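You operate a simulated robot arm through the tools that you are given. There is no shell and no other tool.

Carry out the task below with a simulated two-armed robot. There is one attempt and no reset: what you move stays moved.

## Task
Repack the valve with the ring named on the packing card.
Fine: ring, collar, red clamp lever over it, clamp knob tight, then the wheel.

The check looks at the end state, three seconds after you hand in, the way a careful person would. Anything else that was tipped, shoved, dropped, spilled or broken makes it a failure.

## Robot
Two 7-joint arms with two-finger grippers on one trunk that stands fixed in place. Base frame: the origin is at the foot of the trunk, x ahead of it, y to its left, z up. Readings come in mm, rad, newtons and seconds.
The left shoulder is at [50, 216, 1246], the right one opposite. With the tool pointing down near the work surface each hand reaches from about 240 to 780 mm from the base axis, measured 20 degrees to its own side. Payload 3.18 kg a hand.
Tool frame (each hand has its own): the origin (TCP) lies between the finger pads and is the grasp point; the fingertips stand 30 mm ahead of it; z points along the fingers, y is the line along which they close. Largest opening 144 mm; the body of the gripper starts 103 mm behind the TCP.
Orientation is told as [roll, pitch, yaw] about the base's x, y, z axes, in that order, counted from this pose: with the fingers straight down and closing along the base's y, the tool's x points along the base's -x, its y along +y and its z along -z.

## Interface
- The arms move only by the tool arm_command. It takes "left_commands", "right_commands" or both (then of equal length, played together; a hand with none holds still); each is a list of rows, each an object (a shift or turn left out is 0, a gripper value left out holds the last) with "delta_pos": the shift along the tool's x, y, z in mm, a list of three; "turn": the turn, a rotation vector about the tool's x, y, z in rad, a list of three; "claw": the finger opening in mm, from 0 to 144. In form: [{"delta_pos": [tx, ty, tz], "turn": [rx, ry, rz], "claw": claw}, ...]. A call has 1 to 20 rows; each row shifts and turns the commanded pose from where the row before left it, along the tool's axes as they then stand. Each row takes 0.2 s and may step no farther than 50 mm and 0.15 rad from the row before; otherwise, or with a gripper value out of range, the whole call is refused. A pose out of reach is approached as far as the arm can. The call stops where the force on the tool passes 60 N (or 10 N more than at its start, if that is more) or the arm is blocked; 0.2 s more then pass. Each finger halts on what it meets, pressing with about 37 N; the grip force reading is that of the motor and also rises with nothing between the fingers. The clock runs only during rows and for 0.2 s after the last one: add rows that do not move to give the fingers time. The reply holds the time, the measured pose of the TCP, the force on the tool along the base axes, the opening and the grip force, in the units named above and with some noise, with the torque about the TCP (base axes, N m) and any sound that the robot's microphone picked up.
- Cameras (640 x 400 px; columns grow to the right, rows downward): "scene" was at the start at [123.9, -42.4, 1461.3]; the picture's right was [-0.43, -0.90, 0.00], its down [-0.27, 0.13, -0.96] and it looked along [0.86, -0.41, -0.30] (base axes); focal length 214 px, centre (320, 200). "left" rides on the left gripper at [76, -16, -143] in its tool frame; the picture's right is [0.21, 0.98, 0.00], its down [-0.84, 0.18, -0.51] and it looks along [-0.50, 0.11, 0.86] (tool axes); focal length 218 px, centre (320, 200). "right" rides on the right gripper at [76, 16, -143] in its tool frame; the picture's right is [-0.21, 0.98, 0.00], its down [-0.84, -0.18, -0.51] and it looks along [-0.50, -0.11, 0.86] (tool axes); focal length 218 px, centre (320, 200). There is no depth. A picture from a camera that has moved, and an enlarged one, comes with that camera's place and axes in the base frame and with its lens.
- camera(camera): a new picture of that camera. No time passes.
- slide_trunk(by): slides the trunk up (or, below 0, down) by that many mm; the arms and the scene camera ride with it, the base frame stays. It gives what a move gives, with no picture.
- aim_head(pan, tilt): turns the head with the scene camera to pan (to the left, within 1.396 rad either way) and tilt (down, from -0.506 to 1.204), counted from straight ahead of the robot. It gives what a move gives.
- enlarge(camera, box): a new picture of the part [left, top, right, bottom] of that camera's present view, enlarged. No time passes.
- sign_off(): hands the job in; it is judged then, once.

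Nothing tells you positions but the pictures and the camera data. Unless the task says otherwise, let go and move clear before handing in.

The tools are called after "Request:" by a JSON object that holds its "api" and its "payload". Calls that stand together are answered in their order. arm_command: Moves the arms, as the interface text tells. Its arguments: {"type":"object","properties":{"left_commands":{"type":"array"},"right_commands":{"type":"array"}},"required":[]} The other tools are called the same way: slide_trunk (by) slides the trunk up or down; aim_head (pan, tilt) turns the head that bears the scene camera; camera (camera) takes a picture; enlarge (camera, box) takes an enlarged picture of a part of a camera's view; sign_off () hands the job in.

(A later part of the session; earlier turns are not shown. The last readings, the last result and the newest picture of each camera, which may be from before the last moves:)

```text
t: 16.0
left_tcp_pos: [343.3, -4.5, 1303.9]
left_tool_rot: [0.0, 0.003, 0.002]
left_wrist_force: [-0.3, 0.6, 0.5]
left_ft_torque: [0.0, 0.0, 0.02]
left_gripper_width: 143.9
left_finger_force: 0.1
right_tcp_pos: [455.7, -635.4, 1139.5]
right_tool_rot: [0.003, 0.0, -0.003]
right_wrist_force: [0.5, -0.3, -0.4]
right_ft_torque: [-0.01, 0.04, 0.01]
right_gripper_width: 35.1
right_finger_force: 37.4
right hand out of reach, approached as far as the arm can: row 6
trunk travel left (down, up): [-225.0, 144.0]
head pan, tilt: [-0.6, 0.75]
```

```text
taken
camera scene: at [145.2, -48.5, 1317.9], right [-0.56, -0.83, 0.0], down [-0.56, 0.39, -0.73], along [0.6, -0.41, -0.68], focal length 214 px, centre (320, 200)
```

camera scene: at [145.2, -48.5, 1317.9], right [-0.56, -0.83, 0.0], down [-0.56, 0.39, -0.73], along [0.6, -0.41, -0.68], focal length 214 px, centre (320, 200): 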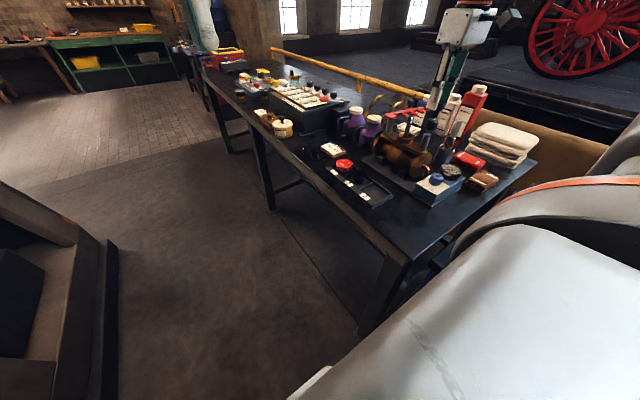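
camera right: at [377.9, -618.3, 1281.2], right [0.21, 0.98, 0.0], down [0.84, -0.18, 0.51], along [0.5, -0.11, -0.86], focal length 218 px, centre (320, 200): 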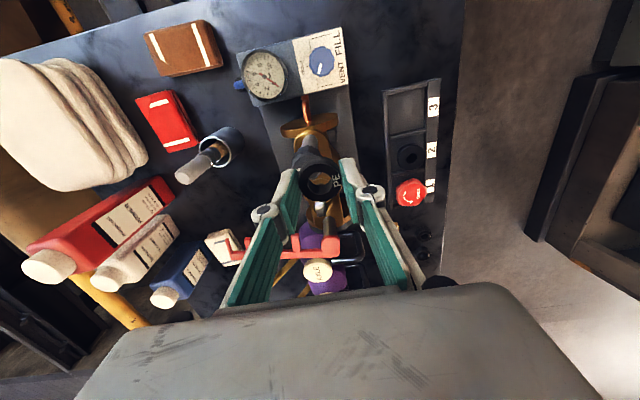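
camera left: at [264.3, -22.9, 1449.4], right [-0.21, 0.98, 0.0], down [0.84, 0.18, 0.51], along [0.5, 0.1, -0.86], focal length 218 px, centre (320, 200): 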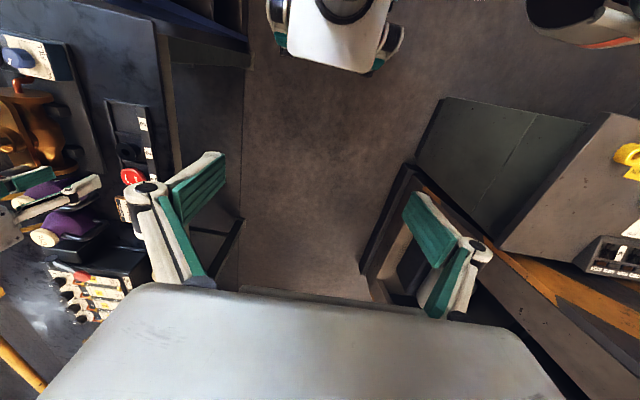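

I have the ring over the valve area. I'll shift sideways to get an unobstructed wrist view of stem, lever and knob.

Request:
{"api": "arm_command", "payload": {"right_commands": [{"delta_pos": [-35, 32, 0]}, {"delta_pos": [-35, 32, 0]}, {"delta_pos": [-34, 31, 0]}, {}]}}

Request:
{"api": "camera", "payload": {"camera": "right"}}

Request:
{"api": "enlarge", "payload": {"camera": "right", "box": [100, 60, 290, 230]}}

Request:
{"api": "enlarge", "payload": {"camera": "scene", "box": [370, 100, 470, 200]}}

Request:
{"api": "enlarge", "payload": {"camera": "right", "box": [260, 120, 380, 220]}}

```text
t: 17.0
left_tcp_pos: [342.7, -8.6, 1305.4]
left_tool_rot: [0.0, -0.002, 0.001]
left_wrist_force: [-1.3, -0.2, -0.4]
left_ft_torque: [0.04, -0.02, 0.0]
left_gripper_width: 144.2
left_finger_force: 0.1
right_tcp_pos: [557.8, -543.1, 1143.3]
right_tool_rot: [0.003, -0.005, -0.004]
right_wrist_force: [-0.7, 0.4, -0.5]
right_ft_torque: [0.04, -0.04, 0.02]
right_gripper_width: 35.2
right_finger_force: 36.8
trunk travel left (down, up): [-225.0, 144.0]
head pan, tilt: [-0.6, 0.75]
```

```text
taken
camera right: at [479.7, -525.4, 1284.5], right [0.21, 0.98, 0.0], down [0.84, -0.18, 0.51], along [0.5, -0.1, -0.86], focal length 218 px, centre (320, 200)
```

right: 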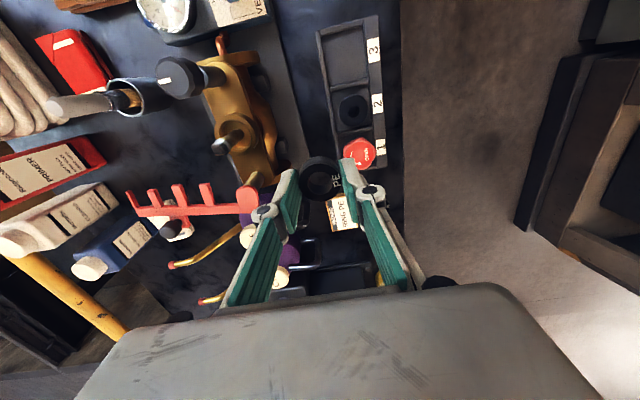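

```text
2.35 times, centred on (195, 145) of right
camera zoom: at [479.7, -525.4, 1284.5], right [0.21, 0.98, 0.0], down [0.84, -0.18, 0.51], along [0.5, -0.1, -0.86], focal length 514 px, centre (614, 329)
```

zoom: 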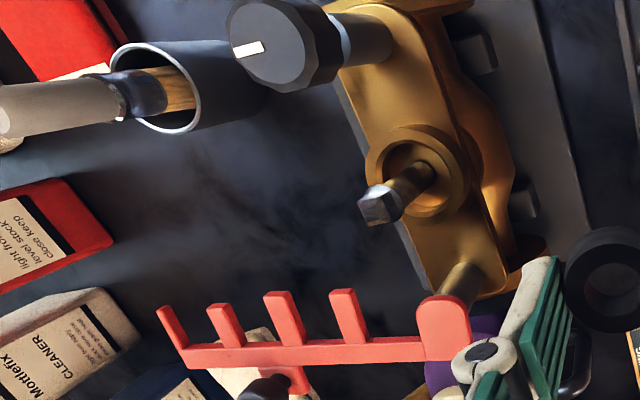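

```text
4.00 times, centred on (420, 150) of scene
camera zoom: at [143.4, -49.9, 1318.4], right [-0.56, -0.83, 0.0], down [-0.56, 0.39, -0.73], along [0.6, -0.41, -0.68], focal length 858 px, centre (-80, 400)
```

zoom: 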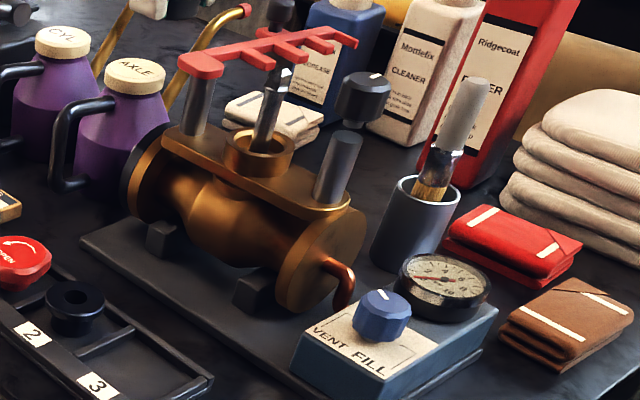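

```text
4.00 times, centred on (320, 170) of right
camera zoom: at [479.7, -525.4, 1284.5], right [0.21, 0.98, 0.0], down [0.84, -0.18, 0.51], along [0.5, -0.1, -0.86], focal length 873 px, centre (320, 320)
```

zoom: 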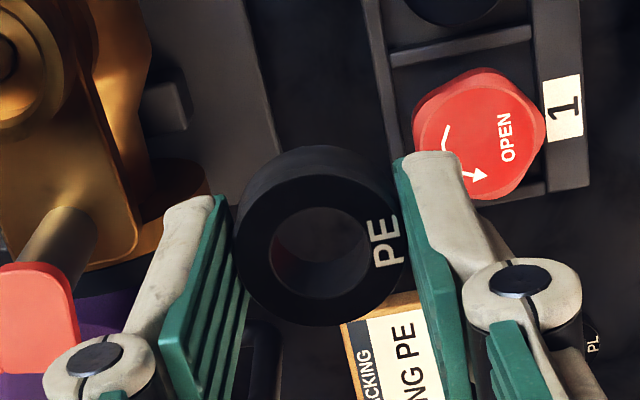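

Measured: stem at about (531,-648) with tip z ≈ 1050, lever pivot at (602,-649,1042), knob at (462,-650,1070). I'll hover the ring above the stem and check alignment.

Request:
{"api": "arm_command", "payload": {"right_commands": [{"delta_pos": [9, -35, 0]}, {"delta_pos": [9, -35, 0]}, {"delta_pos": [8.5, -35.5, 0]}, {"delta_pos": [0, 0, 22]}, {}, {}]}}

Request:
{"api": "enlarge", "payload": {"camera": "right", "box": [260, 120, 380, 220]}}

Request:
{"api": "enlarge", "payload": {"camera": "scene", "box": [370, 70, 450, 170]}}

```text
t: 18.4
left_tcp_pos: [344.0, -6.9, 1304.8]
left_tool_rot: [-0.002, 0.001, 0.002]
left_wrist_force: [-1.0, 0.5, 0.4]
left_ft_torque: [-0.01, -0.02, 0.01]
left_gripper_width: 144.0
left_finger_force: 0.0
right_tcp_pos: [529.6, -646.6, 1119.5]
right_tool_rot: [0.001, -0.002, -0.003]
right_wrist_force: [-0.6, -0.5, 0.1]
right_ft_torque: [0.0, -0.03, -0.01]
right_gripper_width: 35.1
right_finger_force: 36.5
trunk travel left (down, up): [-225.0, 144.0]
head pan, tilt: [-0.6, 0.75]
```

```text
4.00 times, centred on (320, 170) of right
camera zoom: at [452.0, -629.2, 1260.4], right [0.21, 0.98, 0.0], down [0.84, -0.18, 0.51], along [0.5, -0.11, -0.86], focal length 873 px, centre (320, 320)
```

zoom: 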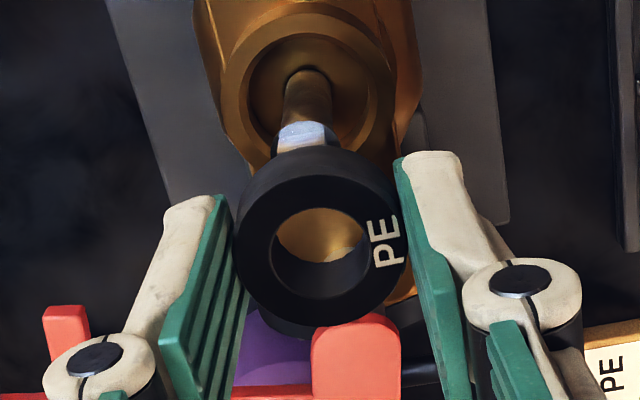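

```text
4.00 times, centred on (410, 120) of scene
camera zoom: at [144.6, -48.6, 1318.2], right [-0.56, -0.83, 0.0], down [-0.56, 0.39, -0.73], along [0.6, -0.41, -0.68], focal length 858 px, centre (-40, 520)
```

zoom: 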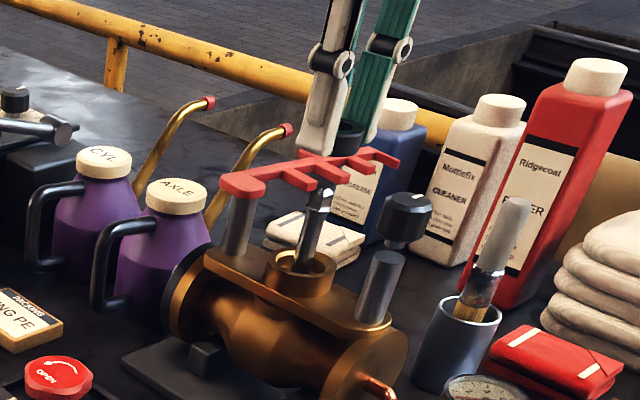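

From the wrist view the stem is about 4 mm to the -y side of the ring centre. I'll correct and look again.

Request:
{"api": "arm_command", "payload": {"right_commands": [{"delta_pos": [0, -4, 12]}, {}, {}]}}

Request:
{"api": "enlarge", "payload": {"camera": "right", "box": [260, 120, 380, 220]}}

Request:
{"api": "enlarge", "payload": {"camera": "scene", "box": [385, 80, 435, 150]}}

```text
t: 19.2
left_tcp_pos: [343.3, -6.8, 1305.2]
left_tool_rot: [0.001, 0.001, 0.002]
left_wrist_force: [-0.3, -0.4, 0.2]
left_ft_torque: [0.0, 0.0, 0.0]
left_gripper_width: 143.8
left_finger_force: 0.1
right_tcp_pos: [530.8, -652.1, 1106.9]
right_tool_rot: [0.001, -0.003, -0.001]
right_wrist_force: [-0.4, 0.2, -0.2]
right_ft_torque: [-0.01, 0.0, 0.0]
right_gripper_width: 35.2
right_finger_force: 36.4
trunk travel left (down, up): [-225.0, 144.0]
head pan, tilt: [-0.6, 0.75]
```

```text
4.00 times, centred on (320, 170) of right
camera zoom: at [452.6, -634.2, 1249.4], right [0.21, 0.98, 0.0], down [0.84, -0.18, 0.51], along [0.5, -0.11, -0.86], focal length 873 px, centre (320, 320)
```

zoom: 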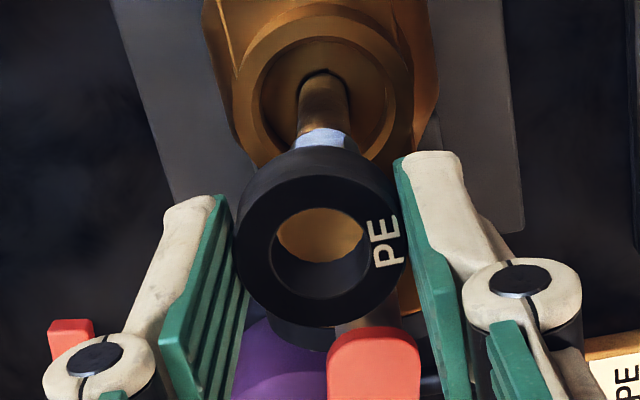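

```text
5.71 times, centred on (410, 115) of scene
camera zoom: at [144.6, -49.0, 1318.1], right [-0.56, -0.83, 0.0], down [-0.56, 0.39, -0.73], along [0.6, -0.41, -0.68], focal length 1226 px, centre (-194, 686)
```

zoom: 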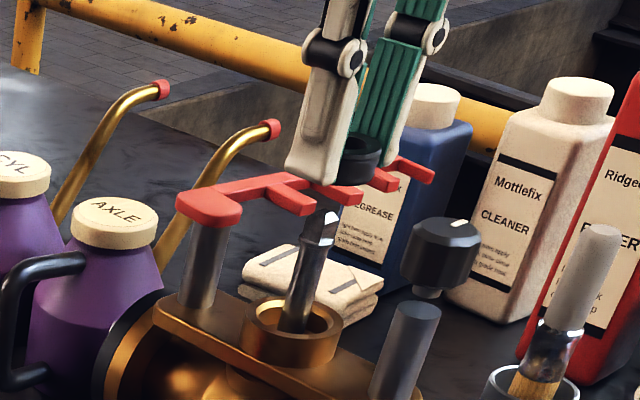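

Alignment is within about 1.5 mm both ways. I'll nudge it and lower the ring along the stem, stopping short of the rim.

Request:
{"api": "arm_command", "payload": {"right_commands": [{"delta_pos": [-1, 0.7, 10]}, {"delta_pos": [0, 0, 12]}, {"delta_pos": [0, 0, 12]}, {"delta_pos": [0, 0, 12]}, {"delta_pos": [0, 0, 10]}, {}]}}

Request:
{"api": "enlarge", "payload": {"camera": "right", "box": [260, 120, 380, 220]}}

Request:
{"api": "enlarge", "payload": {"camera": "scene", "box": [375, 90, 425, 160]}}

```text
t: 20.6
left_tcp_pos: [342.1, -7.2, 1304.0]
left_tool_rot: [-0.001, 0.0, 0.001]
left_wrist_force: [-0.4, -0.5, -0.2]
left_ft_torque: [-0.01, 0.01, -0.02]
left_gripper_width: 143.8
left_finger_force: 0.1
right_tcp_pos: [532.9, -650.3, 1050.8]
right_tool_rot: [0.001, -0.002, -0.001]
right_wrist_force: [-0.3, -0.5, 0.3]
right_ft_torque: [0.01, 0.03, 0.0]
right_gripper_width: 34.9
right_finger_force: 37.4
trunk travel left (down, up): [-225.0, 144.0]
head pan, tilt: [-0.6, 0.75]
```

```text
4.00 times, centred on (320, 170) of right
camera zoom: at [454.7, -634.0, 1192.8], right [0.21, 0.98, 0.0], down [0.84, -0.18, 0.51], along [0.5, -0.11, -0.86], focal length 873 px, centre (320, 320)
```

zoom: 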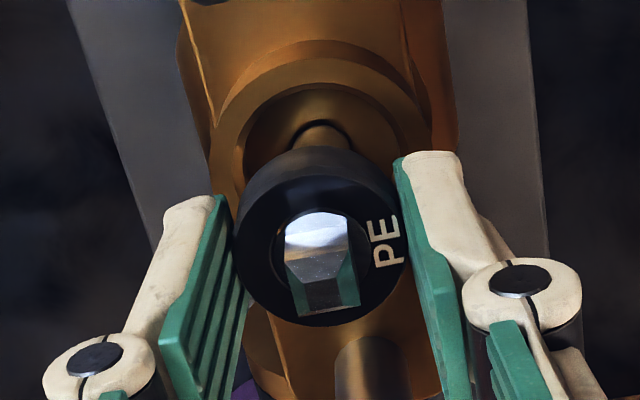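

```text
5.71 times, centred on (400, 125) of scene
camera zoom: at [144.3, -48.7, 1318.2], right [-0.56, -0.83, 0.0], down [-0.56, 0.39, -0.73], along [0.6, -0.41, -0.68], focal length 1226 px, centre (-137, 629)
```

zoom: 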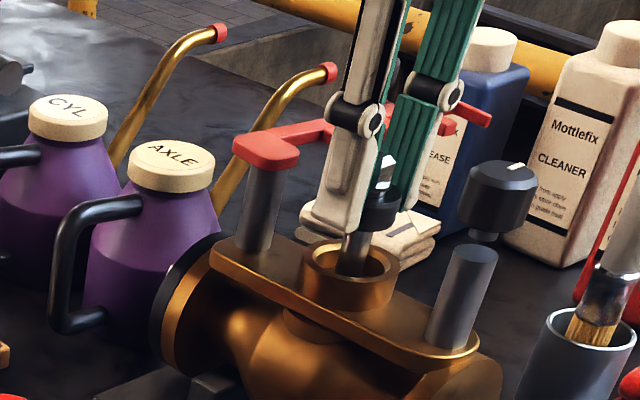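

The stem is through the ring with no contact force. I'll lower further in small steps.

Request:
{"api": "arm_command", "payload": {"right_commands": [{"delta_pos": [0, 0, 7]}, {"delta_pos": [0, 0, 5]}, {"delta_pos": [0, 0, 3]}, {}]}}

Request:
{"api": "enlarge", "payload": {"camera": "right", "box": [260, 120, 380, 220]}}

Request:
{"api": "enlarge", "payload": {"camera": "scene", "box": [375, 90, 425, 160]}}

```text
t: 21.6
left_tcp_pos: [342.3, -7.4, 1305.6]
left_tool_rot: [-0.001, 0.001, 0.002]
left_wrist_force: [-1.2, -0.2, 0.4]
left_ft_torque: [0.01, 0.02, 0.01]
left_gripper_width: 144.2
left_finger_force: 0.0
right_tcp_pos: [532.7, -649.1, 1036.2]
right_tool_rot: [0.003, -0.001, -0.002]
right_wrist_force: [-0.2, -0.5, -0.8]
right_ft_torque: [0.01, 0.01, -0.05]
right_gripper_width: 35.2
right_finger_force: 37.1
trunk travel left (down, up): [-225.0, 144.0]
head pan, tilt: [-0.6, 0.75]
```

```text
4.00 times, centred on (320, 170) of right
camera zoom: at [455.0, -632.5, 1178.0], right [0.21, 0.98, 0.0], down [0.84, -0.18, 0.51], along [0.5, -0.11, -0.86], focal length 873 px, centre (320, 320)
```

zoom: 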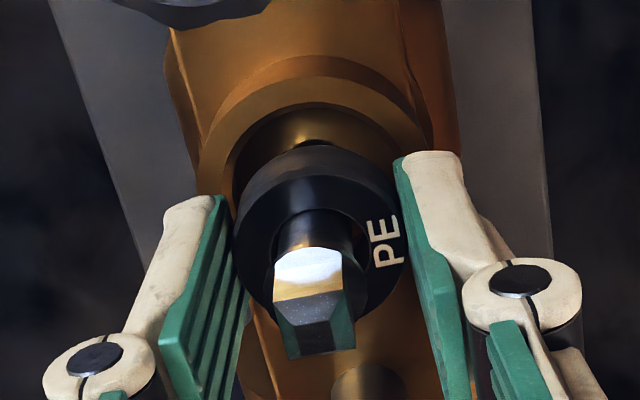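

```text
5.71 times, centred on (400, 125) of scene
camera zoom: at [144.4, -48.7, 1318.2], right [-0.56, -0.83, 0.0], down [-0.56, 0.39, -0.73], along [0.6, -0.41, -0.68], focal length 1226 px, centre (-137, 629)
```

zoom: 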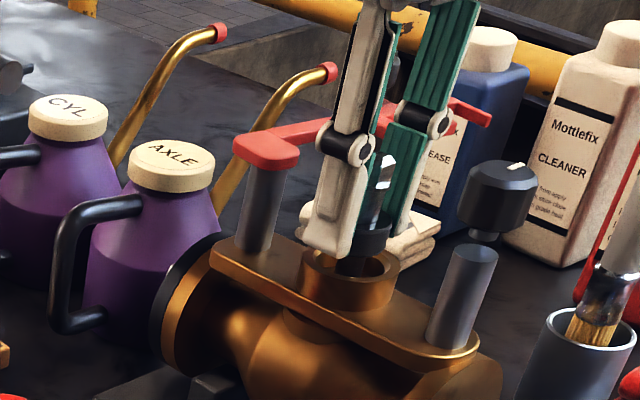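

Request:
{"api": "arm_command", "payload": {"right_commands": [{"delta_pos": [0, 0, 4]}, {"delta_pos": [0, 0, 3]}, {}]}}

Request:
{"api": "enlarge", "payload": {"camera": "right", "box": [260, 120, 380, 220]}}

Request:
{"api": "enlarge", "payload": {"camera": "scene", "box": [380, 110, 420, 160]}}

```text
t: 22.4
left_tcp_pos: [342.5, -7.0, 1305.6]
left_tool_rot: [-0.003, 0.0, 0.001]
left_wrist_force: [0.6, 0.1, 0.4]
left_ft_torque: [0.01, -0.03, 0.0]
left_gripper_width: 144.3
left_finger_force: 0.1
right_tcp_pos: [532.0, -651.1, 1030.6]
right_tool_rot: [0.001, -0.003, -0.002]
right_wrist_force: [1.1, 0.2, 0.7]
right_ft_torque: [0.0, 0.04, 0.02]
right_gripper_width: 35.3
right_finger_force: 36.6
trunk travel left (down, up): [-225.0, 144.0]
head pan, tilt: [-0.6, 0.75]
```

```text
4.00 times, centred on (320, 170) of right
camera zoom: at [454.3, -633.6, 1172.1], right [0.21, 0.98, 0.0], down [0.84, -0.18, 0.51], along [0.5, -0.11, -0.86], focal length 873 px, centre (320, 320)
```

zoom: 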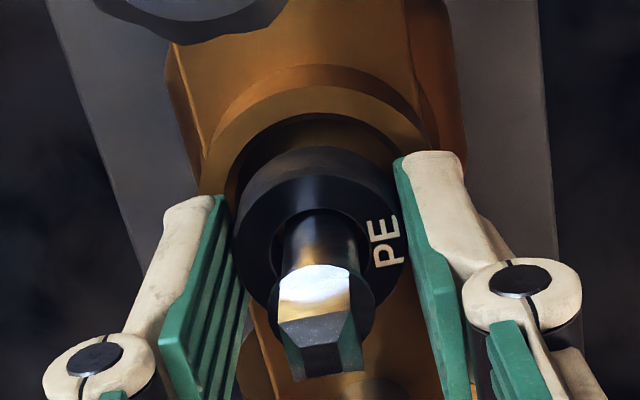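

```text
8.00 times, centred on (400, 135) of scene
camera zoom: at [144.4, -48.7, 1318.2], right [-0.56, -0.83, 0.0], down [-0.56, 0.39, -0.73], along [0.6, -0.41, -0.68], focal length 1716 px, centre (-320, 720)
```

zoom: 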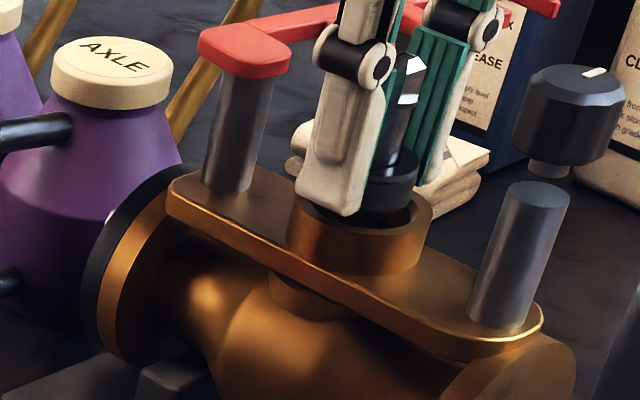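

The ring's lower edge is entering the box. I'll lower a little more to feel for the rim, then release.

Request:
{"api": "arm_command", "payload": {"right_commands": [{"delta_pos": [0, 0, 2]}, {"delta_pos": [0, 0, 2]}, {}]}}

Request:
{"api": "enlarge", "payload": {"camera": "scene", "box": [380, 110, 420, 160]}}

Request:
{"api": "enlarge", "payload": {"camera": "right", "box": [260, 120, 380, 220]}}

```text
t: 23.2
left_tcp_pos: [342.9, -6.8, 1305.3]
left_tool_rot: [-0.003, 0.001, 0.003]
left_wrist_force: [-0.2, 1.0, -0.3]
left_ft_torque: [0.0, -0.01, 0.01]
left_gripper_width: 143.9
left_finger_force: 0.1
right_tcp_pos: [532.8, -651.1, 1026.3]
right_tool_rot: [0.001, -0.001, -0.001]
right_wrist_force: [-0.3, 0.1, -0.2]
right_ft_torque: [-0.02, -0.01, 0.01]
right_gripper_width: 35.1
right_finger_force: 37.0
trunk travel left (down, up): [-225.0, 144.0]
head pan, tilt: [-0.6, 0.75]
```

```text
8.00 times, centred on (400, 135) of scene
camera zoom: at [144.4, -48.8, 1318.2], right [-0.56, -0.83, 0.0], down [-0.56, 0.39, -0.73], along [0.6, -0.41, -0.68], focal length 1716 px, centre (-320, 720)
```

zoom: 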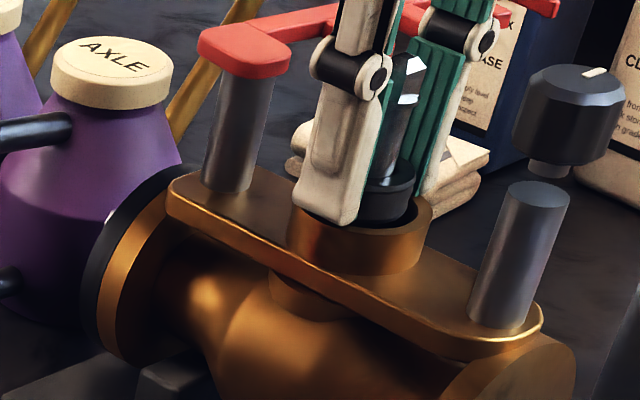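

```text
4.00 times, centred on (320, 170) of right
camera zoom: at [454.8, -634.2, 1167.5], right [0.21, 0.98, 0.0], down [0.84, -0.18, 0.51], along [0.5, -0.11, -0.86], focal length 873 px, centre (320, 320)
```

zoom: 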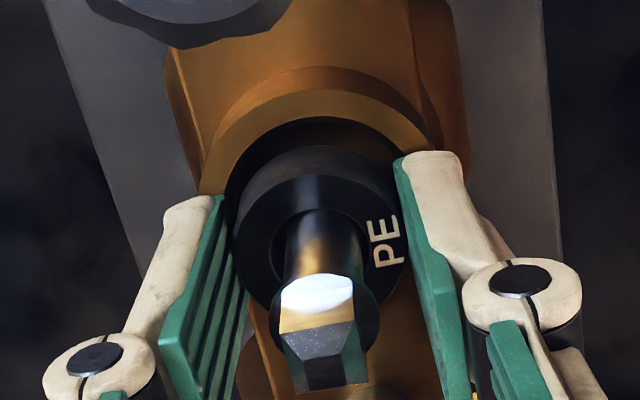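

Request:
{"api": "arm_command", "payload": {"right_commands": [{"delta_pos": [0, 0, 2]}, {"delta_pos": [0, 0, 2]}, {}]}}

Request:
{"api": "enlarge", "payload": {"camera": "scene", "box": [380, 110, 420, 160]}}

Request:
{"api": "enlarge", "payload": {"camera": "right", "box": [260, 120, 380, 220]}}

```text
t: 24.0
left_tcp_pos: [342.4, -5.8, 1304.9]
left_tool_rot: [-0.002, -0.002, 0.003]
left_wrist_force: [-0.4, -0.2, 0.0]
left_ft_torque: [0.01, -0.02, 0.01]
left_gripper_width: 144.4
left_finger_force: 0.1
right_tcp_pos: [531.4, -651.5, 1024.5]
right_tool_rot: [-0.002, -0.008, 0.001]
right_wrist_force: [0.3, -5.0, 17.7]
right_ft_torque: [0.12, 0.11, 0.03]
right_gripper_width: 34.9
right_finger_force: 37.1
trunk travel left (down, up): [-225.0, 144.0]
head pan, tilt: [-0.6, 0.75]
```

```text
8.00 times, centred on (400, 135) of scene
camera zoom: at [143.2, -48.0, 1318.6], right [-0.56, -0.83, 0.0], down [-0.56, 0.38, -0.73], along [0.6, -0.41, -0.68], focal length 1716 px, centre (-320, 720)
```

zoom: 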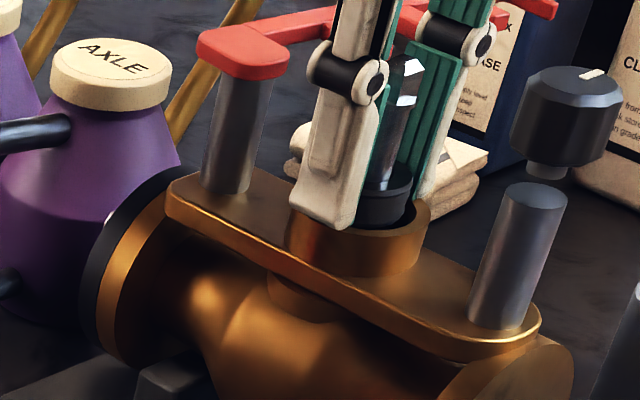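

```text
4.00 times, centred on (320, 170) of right
camera zoom: at [454.1, -633.3, 1166.1], right [0.21, 0.98, 0.0], down [0.84, -0.18, 0.51], along [0.5, -0.11, -0.86], focal length 873 px, centre (320, 320)
```

zoom: 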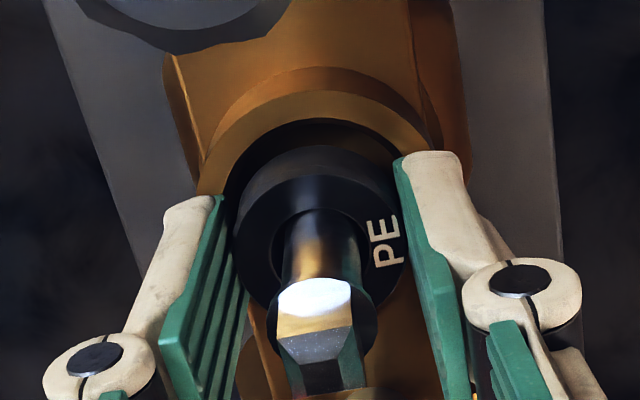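

The fingertips have met the rim (z ≈ 994), so the ring's bottom is inside. I'll back off slightly, release, and see it drop.

Request:
{"api": "arm_command", "payload": {"right_commands": [{"delta_pos": [0, 0, -2]}, {"claw": 46}, {}, {}]}}

Request:
{"api": "enlarge", "payload": {"camera": "scene", "box": [380, 110, 420, 160]}}

Request:
{"api": "enlarge", "payload": {"camera": "right", "box": [260, 120, 380, 220]}}

```text
t: 25.0
left_tcp_pos: [341.3, -5.0, 1305.9]
left_tool_rot: [-0.004, -0.001, 0.001]
left_wrist_force: [-0.1, 0.0, 0.0]
left_ft_torque: [0.0, 0.02, 0.01]
left_gripper_width: 144.0
left_finger_force: 0.2
right_tcp_pos: [530.7, -650.2, 1025.4]
right_tool_rot: [0.001, -0.001, -0.001]
right_wrist_force: [2.9, 0.9, 7.5]
right_ft_torque: [0.08, -0.04, -0.01]
right_gripper_width: 44.9
right_finger_force: 0.0
trunk travel left (down, up): [-225.0, 144.0]
head pan, tilt: [-0.6, 0.75]
```

```text
8.00 times, centred on (400, 135) of scene
camera zoom: at [143.8, -47.6, 1318.3], right [-0.56, -0.83, 0.0], down [-0.56, 0.38, -0.73], along [0.6, -0.41, -0.68], focal length 1716 px, centre (-320, 720)
```

zoom: 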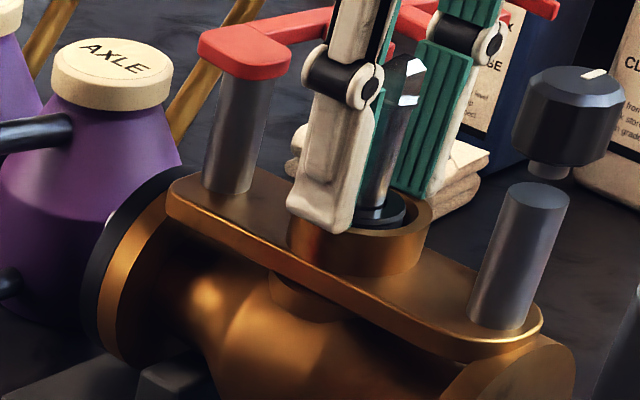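

```text
4.00 times, centred on (320, 170) of right
camera zoom: at [453.7, -633.3, 1166.3], right [0.21, 0.98, 0.0], down [0.84, -0.18, 0.51], along [0.5, -0.11, -0.86], focal length 873 px, centre (320, 320)
```

zoom: 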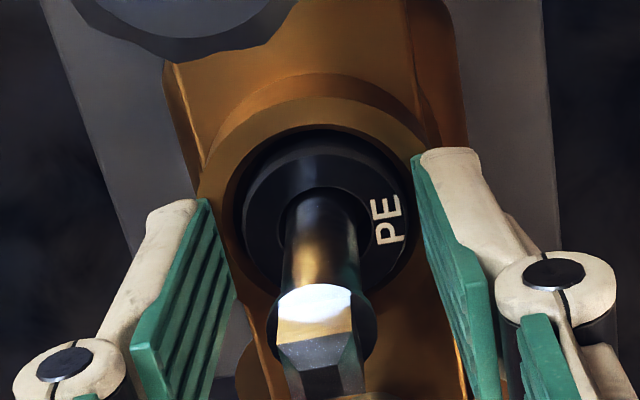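

The ring has dropped into the stuffing box. I'll lift clear and check that it lies flat.

Request:
{"api": "arm_command", "payload": {"right_commands": [{"delta_pos": [0, 0, -10]}, {"delta_pos": [0, 0, -30]}, {"delta_pos": [0, 0, -40]}, {"delta_pos": [0, 0, -20]}, {}]}}

Request:
{"api": "enlarge", "payload": {"camera": "right", "box": [270, 80, 370, 180]}}

Request:
{"api": "enlarge", "payload": {"camera": "scene", "box": [370, 110, 430, 180]}}

```text
t: 26.2
left_tcp_pos: [341.5, -6.5, 1305.4]
left_tool_rot: [-0.001, 0.001, 0.002]
left_wrist_force: [0.6, -0.4, 1.0]
left_ft_torque: [0.0, 0.01, 0.03]
left_gripper_width: 144.0
left_finger_force: 0.1
right_tcp_pos: [530.8, -650.9, 1126.1]
right_tool_rot: [0.002, -0.001, -0.002]
right_wrist_force: [0.1, 0.6, -0.1]
right_ft_torque: [0.03, -0.01, -0.02]
right_gripper_width: 45.9
right_finger_force: 0.0
trunk travel left (down, up): [-225.0, 144.0]
head pan, tilt: [-0.6, 0.75]
```

```text
4.00 times, centred on (320, 130) of right
camera zoom: at [454.2, -633.3, 1268.0], right [0.21, 0.98, 0.0], down [0.84, -0.18, 0.51], along [0.5, -0.11, -0.86], focal length 873 px, centre (320, 480)
```

zoom: 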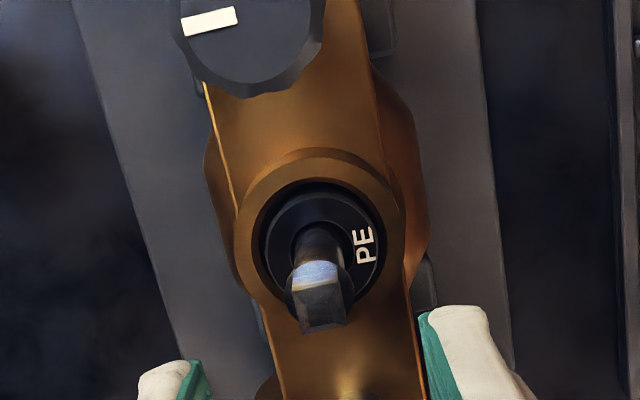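

```text
5.71 times, centred on (400, 145) of scene
camera zoom: at [144.5, -48.9, 1318.1], right [-0.56, -0.83, 0.0], down [-0.56, 0.39, -0.73], along [0.6, -0.41, -0.68], focal length 1226 px, centre (-137, 514)
```

zoom: 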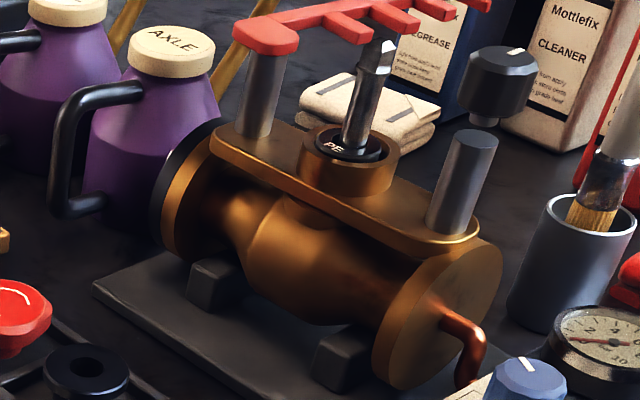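

Ring PE lies flat in the box. Next the collar in slot 2; I'll move the hand over it and measure.

Request:
{"api": "arm_command", "payload": {"right_commands": [{"delta_pos": [0, 43, 0]}, {"delta_pos": [0, 43, 0]}, {"delta_pos": [0, 43, 0]}, {"delta_pos": [0, 40, 0], "claw": 76}, {"delta_pos": [0, 0, 40]}, {"delta_pos": [0, 0, 40]}, {"delta_pos": [0, 0, 40]}, {}]}}

Request:
{"api": "camera", "payload": {"camera": "right"}}

Request:
{"api": "enlarge", "payload": {"camera": "right", "box": [240, 90, 400, 210]}}

Request:
{"api": "enlarge", "payload": {"camera": "scene", "box": [310, 140, 410, 220]}}

```text
t: 28.0
left_tcp_pos: [342.2, -6.0, 1306.3]
left_tool_rot: [-0.001, -0.001, 0.0]
left_wrist_force: [-0.9, -0.3, 0.1]
left_ft_torque: [-0.04, 0.01, -0.02]
left_gripper_width: 144.0
left_finger_force: 0.0
right_tcp_pos: [532.7, -477.3, 1006.1]
right_tool_rot: [0.002, -0.004, -0.003]
right_wrist_force: [-0.3, -0.3, 0.2]
right_ft_torque: [-0.01, -0.03, 0.01]
right_gripper_width: 76.1
right_finger_force: 0.1
trunk travel left (down, up): [-225.0, 144.0]
head pan, tilt: [-0.6, 0.75]
```

```text
taken
camera right: at [456.4, -460.8, 1147.4], right [0.21, 0.98, 0.0], down [0.84, -0.18, 0.51], along [0.5, -0.11, -0.86], focal length 218 px, centre (320, 200)
```

right: 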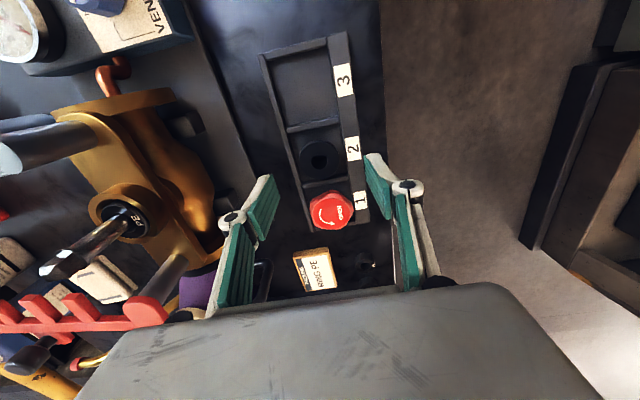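

```text
3.33 times, centred on (320, 150) of right
camera zoom: at [456.4, -460.8, 1147.4], right [0.21, 0.98, 0.0], down [0.84, -0.18, 0.51], along [0.5, -0.11, -0.86], focal length 728 px, centre (320, 367)
```

zoom: 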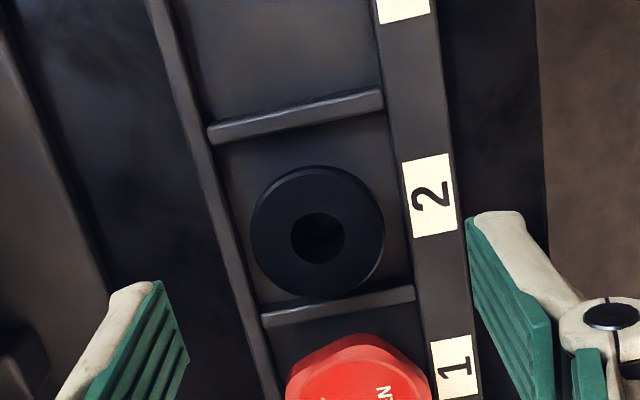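

```text
5.00 times, centred on (360, 180) of scene
camera zoom: at [143.7, -48.2, 1318.4], right [-0.56, -0.83, 0.0], down [-0.56, 0.38, -0.73], along [0.6, -0.41, -0.68], focal length 1072 px, centre (120, 300)
```

zoom: 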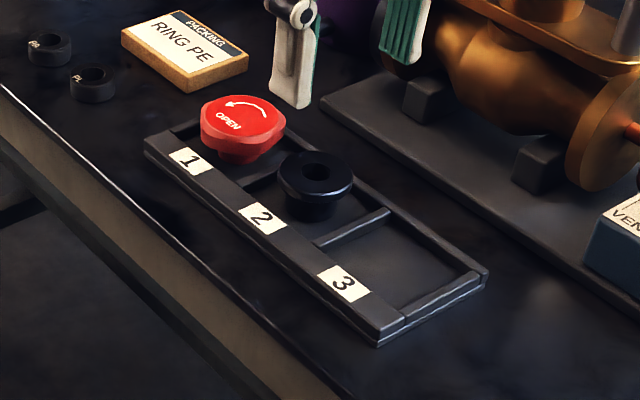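

The collar is a flanged bush with its top centre at about (550,-484,892), flange 50 mm wide. I'll move over it and go down to grip the flange.

Request:
{"api": "arm_command", "payload": {"right_commands": [{"delta_pos": [-18.3, -4.5, 20]}, {"delta_pos": [0, 0, 40]}, {}, {}]}}

Request:
{"api": "enlarge", "payload": {"camera": "right", "box": [240, 110, 400, 230]}}

Request:
{"api": "enlarge", "payload": {"camera": "scene", "box": [320, 140, 400, 210]}}

```text
t: 29.0
left_tcp_pos: [343.2, -6.9, 1304.9]
left_tool_rot: [-0.001, -0.001, 0.001]
left_wrist_force: [0.1, -0.4, 0.1]
left_ft_torque: [0.02, 0.0, 0.02]
left_gripper_width: 143.9
left_finger_force: 0.0
right_tcp_pos: [550.9, -486.7, 941.0]
right_tool_rot: [0.003, -0.001, -0.001]
right_wrist_force: [0.8, 0.3, -0.2]
right_ft_torque: [0.0, 0.0, 0.02]
right_gripper_width: 76.1
right_finger_force: 0.1
trunk travel left (down, up): [-225.0, 144.0]
head pan, tilt: [-0.6, 0.75]
```

```text
3.33 times, centred on (320, 170) of right
camera zoom: at [474.5, -469.7, 1083.2], right [0.21, 0.98, 0.0], down [0.84, -0.18, 0.51], along [0.5, -0.11, -0.86], focal length 728 px, centre (320, 300)
```

zoom: 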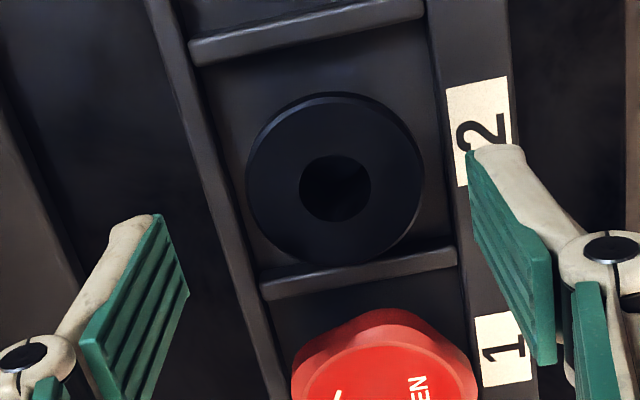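

```text
5.71 times, centred on (360, 175) of scene
camera zoom: at [144.6, -49.0, 1318.1], right [-0.56, -0.83, 0.0], down [-0.56, 0.39, -0.73], along [0.6, -0.41, -0.68], focal length 1226 px, centre (91, 343)
```

zoom: 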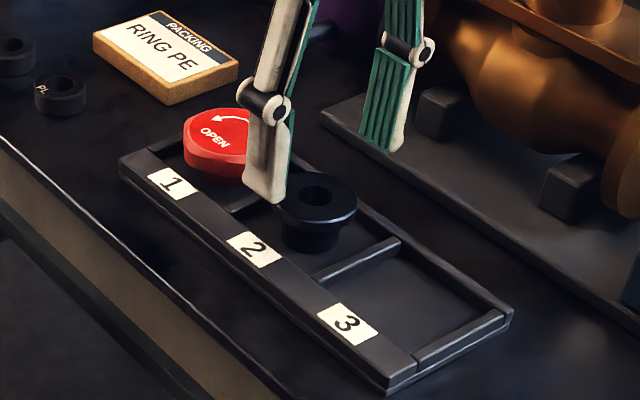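

The collar is 4 mm to the +y side of the hand; I'll correct, descend, and close on the flange.

Request:
{"api": "arm_command", "payload": {"right_commands": [{"delta_pos": [-0.6, 3.9, 0]}, {"delta_pos": [0, 0, 15]}, {"delta_pos": [0, 0, 13]}, {}]}}

Request:
{"api": "enlarge", "payload": {"camera": "right", "box": [240, 110, 400, 230]}}

Request:
{"api": "enlarge", "payload": {"camera": "scene", "box": [330, 140, 390, 200]}}

```text
t: 30.0
left_tcp_pos: [342.4, -7.4, 1306.2]
left_tool_rot: [-0.001, 0.0, 0.001]
left_wrist_force: [1.0, -0.3, 0.7]
left_ft_torque: [0.01, -0.01, -0.04]
left_gripper_width: 144.1
left_finger_force: 0.0
right_tcp_pos: [552.8, -482.2, 914.8]
right_tool_rot: [0.002, -0.001, -0.003]
right_wrist_force: [0.0, -0.5, 0.0]
right_ft_torque: [-0.01, 0.02, -0.02]
right_gripper_width: 76.1
right_finger_force: 0.1
trunk travel left (down, up): [-225.0, 144.0]
head pan, tilt: [-0.6, 0.75]
```

```text
3.33 times, centred on (320, 170) of right
camera zoom: at [475.1, -465.6, 1057.7], right [0.21, 0.98, 0.0], down [0.84, -0.18, 0.51], along [0.5, -0.11, -0.86], focal length 728 px, centre (320, 300)
```

zoom: 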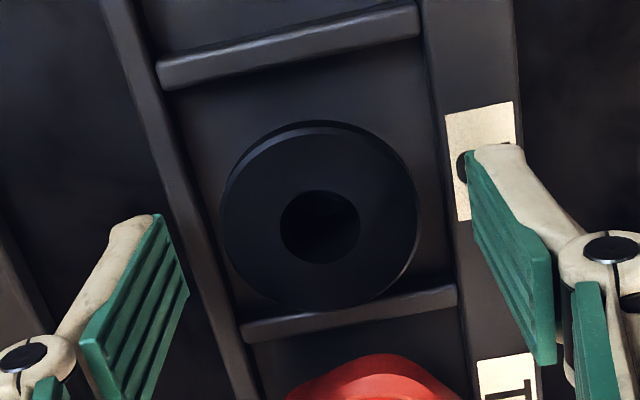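

```text
6.67 times, centred on (360, 170) of scene
camera zoom: at [144.3, -48.7, 1318.2], right [-0.56, -0.83, 0.0], down [-0.56, 0.39, -0.73], along [0.6, -0.41, -0.68], focal length 1430 px, centre (53, 400)
```

zoom: 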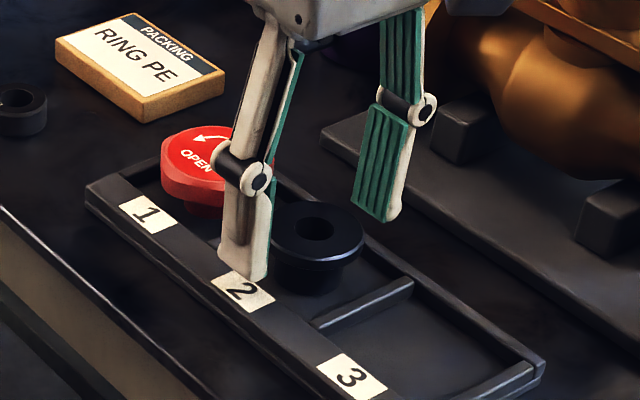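

Fingers straddle the flange; closing now.

Request:
{"api": "arm_command", "payload": {"right_commands": [{"claw": 36}, {}, {}]}}

Request:
{"api": "enlarge", "payload": {"camera": "right", "box": [240, 110, 400, 230]}}

Request:
{"api": "enlarge", "payload": {"camera": "scene", "box": [330, 140, 390, 200]}}

```text
t: 30.8
left_tcp_pos: [343.7, -7.5, 1305.5]
left_tool_rot: [-0.001, -0.001, 0.002]
left_wrist_force: [0.7, -0.3, 0.0]
left_ft_torque: [-0.03, -0.02, 0.01]
left_gripper_width: 144.0
left_finger_force: 0.0
right_tcp_pos: [553.9, -482.4, 916.0]
right_tool_rot: [0.002, -0.002, -0.002]
right_wrist_force: [0.9, 0.9, 0.9]
right_ft_torque: [0.01, 0.02, -0.01]
right_gripper_width: 50.6
right_finger_force: 37.0
trunk travel left (down, up): [-225.0, 144.0]
head pan, tilt: [-0.6, 0.75]
```

```text
3.33 times, centred on (320, 170) of right
camera zoom: at [475.1, -465.5, 1057.8], right [0.21, 0.98, 0.0], down [0.84, -0.18, 0.51], along [0.5, -0.11, -0.86], focal length 728 px, centre (320, 300)
```

zoom: 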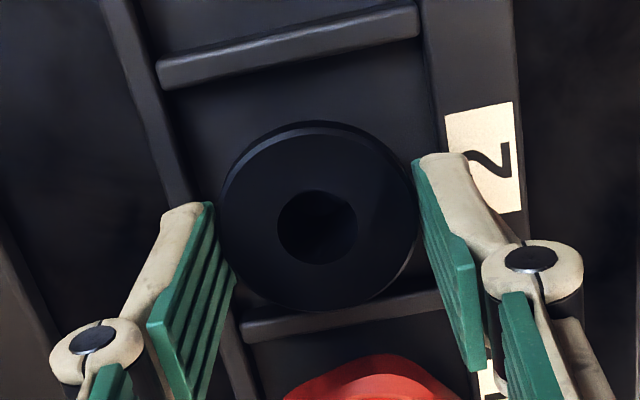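

```text
6.67 times, centred on (360, 170) of scene
camera zoom: at [144.4, -48.6, 1318.2], right [-0.56, -0.83, 0.0], down [-0.56, 0.39, -0.73], along [0.6, -0.41, -0.68], focal length 1430 px, centre (53, 400)
```

zoom: 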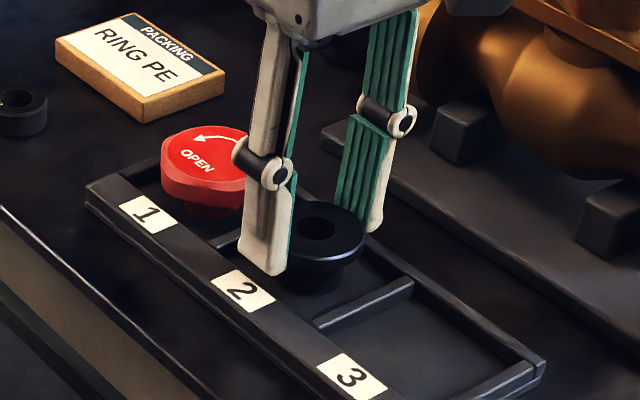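

The collar is held at 50.6 mm. I'll lift it and return to directly above the stem.

Request:
{"api": "arm_command", "payload": {"right_commands": [{"delta_pos": [0, 0, -15]}, {"delta_pos": [0, 0, -40]}, {"delta_pos": [0, 0, -45]}, {"delta_pos": [0, 0, -45]}, {"delta_pos": [0, 0, -45]}, {"delta_pos": [0, 0, -24]}, {"delta_pos": [5, -42, 0]}, {"delta_pos": [5, -42, 0]}, {"delta_pos": [5, -42, 0]}, {"delta_pos": [3.9, -42, 0]}, {}, {}]}}

Request:
{"api": "enlarge", "payload": {"camera": "right", "box": [250, 90, 390, 220]}}

Request:
{"api": "enlarge", "payload": {"camera": "scene", "box": [375, 70, 435, 160]}}

```text
t: 33.4
left_tcp_pos: [342.9, -7.1, 1303.9]
left_tool_rot: [-0.002, 0.0, 0.0]
left_wrist_force: [-0.3, 0.5, 0.7]
left_ft_torque: [0.01, 0.02, 0.02]
left_gripper_width: 143.9
left_finger_force: 0.0
right_tcp_pos: [530.7, -648.4, 1132.4]
right_tool_rot: [0.003, 0.0, -0.002]
right_wrist_force: [0.9, -0.5, -2.1]
right_ft_torque: [0.03, -0.03, 0.0]
right_gripper_width: 50.0
right_finger_force: 37.1
trunk travel left (down, up): [-225.0, 144.0]
head pan, tilt: [-0.6, 0.75]
```

```text
3.08 times, centred on (320, 155) of right
camera zoom: at [452.3, -631.7, 1273.2], right [0.21, 0.98, 0.0], down [0.84, -0.18, 0.51], along [0.5, -0.11, -0.86], focal length 672 px, centre (320, 338)
```

zoom: 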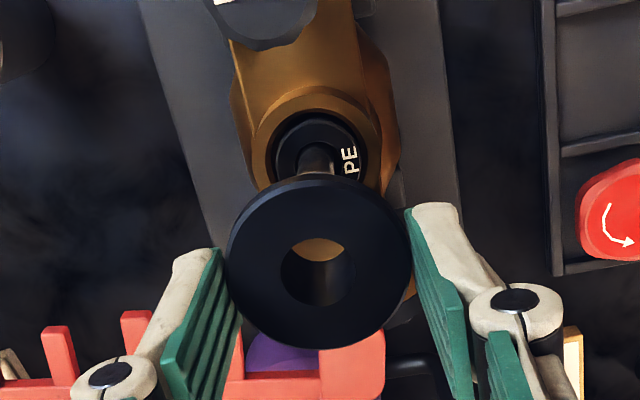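

```text
4.44 times, centred on (405, 115) of scene
camera zoom: at [144.8, -49.3, 1318.1], right [-0.56, -0.83, 0.0], down [-0.56, 0.39, -0.73], along [0.6, -0.41, -0.68], focal length 953 px, centre (-58, 578)
```

zoom: 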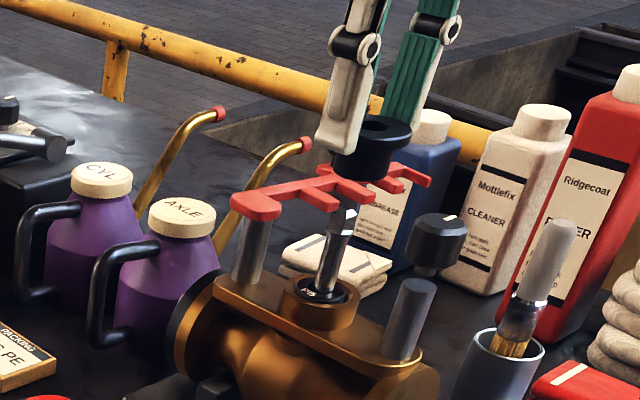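

The collar is aligned with the stem in both views. I'll lower it over the stem tip in small steps.

Request:
{"api": "arm_command", "payload": {"right_commands": [{"delta_pos": [0, 0, 10]}, {"delta_pos": [0, 0, 10]}, {"delta_pos": [0, 0, 6]}, {"delta_pos": [0, 0, 6]}, {"delta_pos": [0, 0, 6]}, {"delta_pos": [0, 0, 6]}, {}]}}

Request:
{"api": "enlarge", "payload": {"camera": "right", "box": [250, 90, 390, 220]}}

Request:
{"api": "enlarge", "payload": {"camera": "scene", "box": [375, 80, 435, 160]}}

```text
t: 35.0
left_tcp_pos: [343.8, -6.6, 1305.2]
left_tool_rot: [-0.002, -0.001, 0.001]
left_wrist_force: [-0.8, -0.4, 0.2]
left_ft_torque: [-0.02, 0.0, 0.02]
left_gripper_width: 144.0
left_finger_force: 0.1
right_tcp_pos: [530.9, -651.0, 1085.3]
right_tool_rot: [0.002, -0.003, -0.003]
right_wrist_force: [-0.7, -0.1, -1.7]
right_ft_torque: [0.03, 0.0, 0.03]
right_gripper_width: 50.3
right_finger_force: 36.9
trunk travel left (down, up): [-225.0, 144.0]
head pan, tilt: [-0.6, 0.75]
```

```text
3.08 times, centred on (320, 155) of right
camera zoom: at [453.8, -634.1, 1227.1], right [0.21, 0.98, 0.0], down [0.84, -0.18, 0.51], along [0.5, -0.11, -0.86], focal length 672 px, centre (320, 338)
```

zoom: 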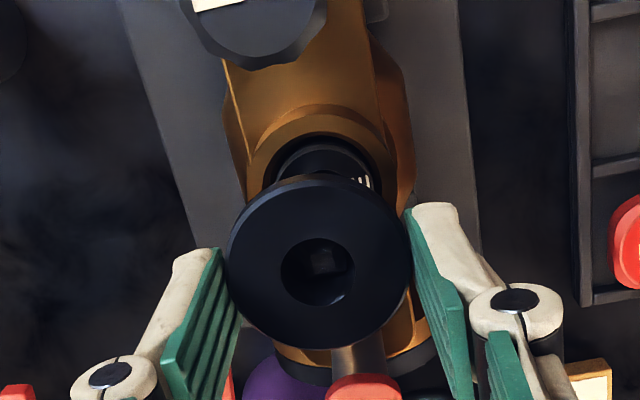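

```text
5.00 times, centred on (405, 120) of scene
camera zoom: at [144.5, -48.9, 1318.2], right [-0.56, -0.83, 0.0], down [-0.56, 0.39, -0.73], along [0.6, -0.41, -0.68], focal length 1072 px, centre (-105, 600)
```

zoom: 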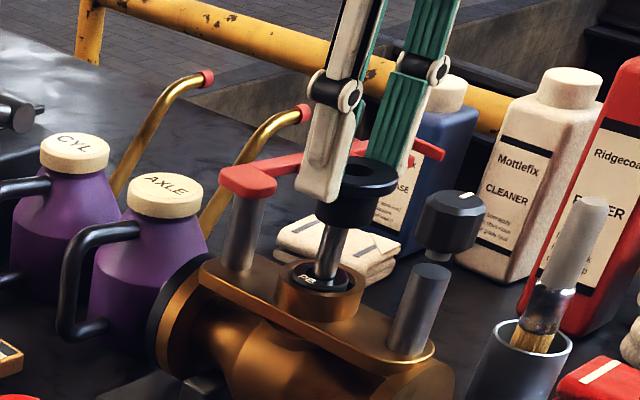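

Request:
{"api": "arm_command", "payload": {"right_commands": [{"delta_pos": [0, 0, 8]}, {"delta_pos": [0, 0, 8]}, {"delta_pos": [0, 0, 8]}, {"delta_pos": [0, 0, 8]}, {}]}}

Request:
{"api": "enlarge", "payload": {"camera": "right", "box": [250, 90, 390, 220]}}

Request:
{"api": "enlarge", "payload": {"camera": "scene", "box": [375, 90, 435, 160]}}

```text
t: 36.2
left_tcp_pos: [343.7, -5.9, 1305.3]
left_tool_rot: [0.0, 0.0, 0.001]
left_wrist_force: [-0.8, -0.9, 0.1]
left_ft_torque: [0.0, -0.02, -0.01]
left_gripper_width: 144.1
left_finger_force: 0.1
right_tcp_pos: [529.7, -649.8, 1054.6]
right_tool_rot: [0.003, -0.001, -0.001]
right_wrist_force: [0.3, -0.3, -2.4]
right_ft_torque: [-0.03, -0.02, 0.01]
right_gripper_width: 50.0
right_finger_force: 37.1
trunk travel left (down, up): [-225.0, 144.0]
head pan, tilt: [-0.6, 0.75]
```

```text
3.08 times, centred on (320, 155) of right
camera zoom: at [453.3, -632.5, 1195.9], right [0.21, 0.98, 0.0], down [0.84, -0.18, 0.51], along [0.5, -0.11, -0.86], focal length 672 px, centre (320, 338)
```

zoom: 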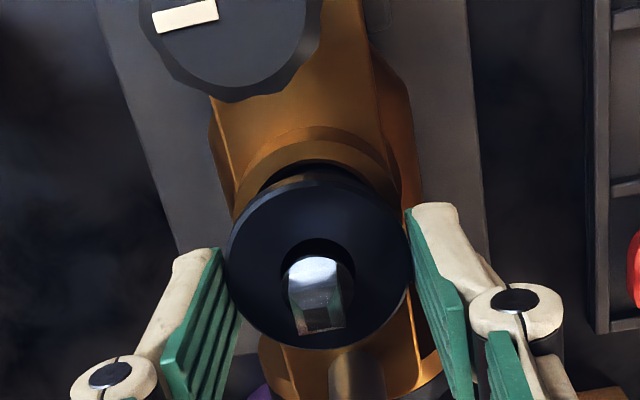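

```text
5.71 times, centred on (405, 125) of scene
camera zoom: at [144.4, -48.8, 1318.2], right [-0.56, -0.83, 0.0], down [-0.56, 0.39, -0.73], along [0.6, -0.41, -0.68], focal length 1226 px, centre (-166, 629)
```

zoom: 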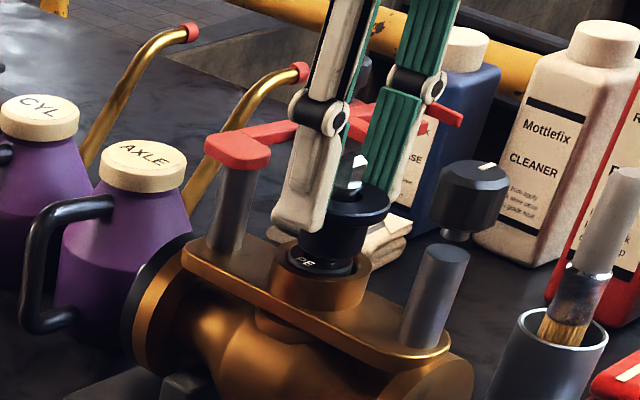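

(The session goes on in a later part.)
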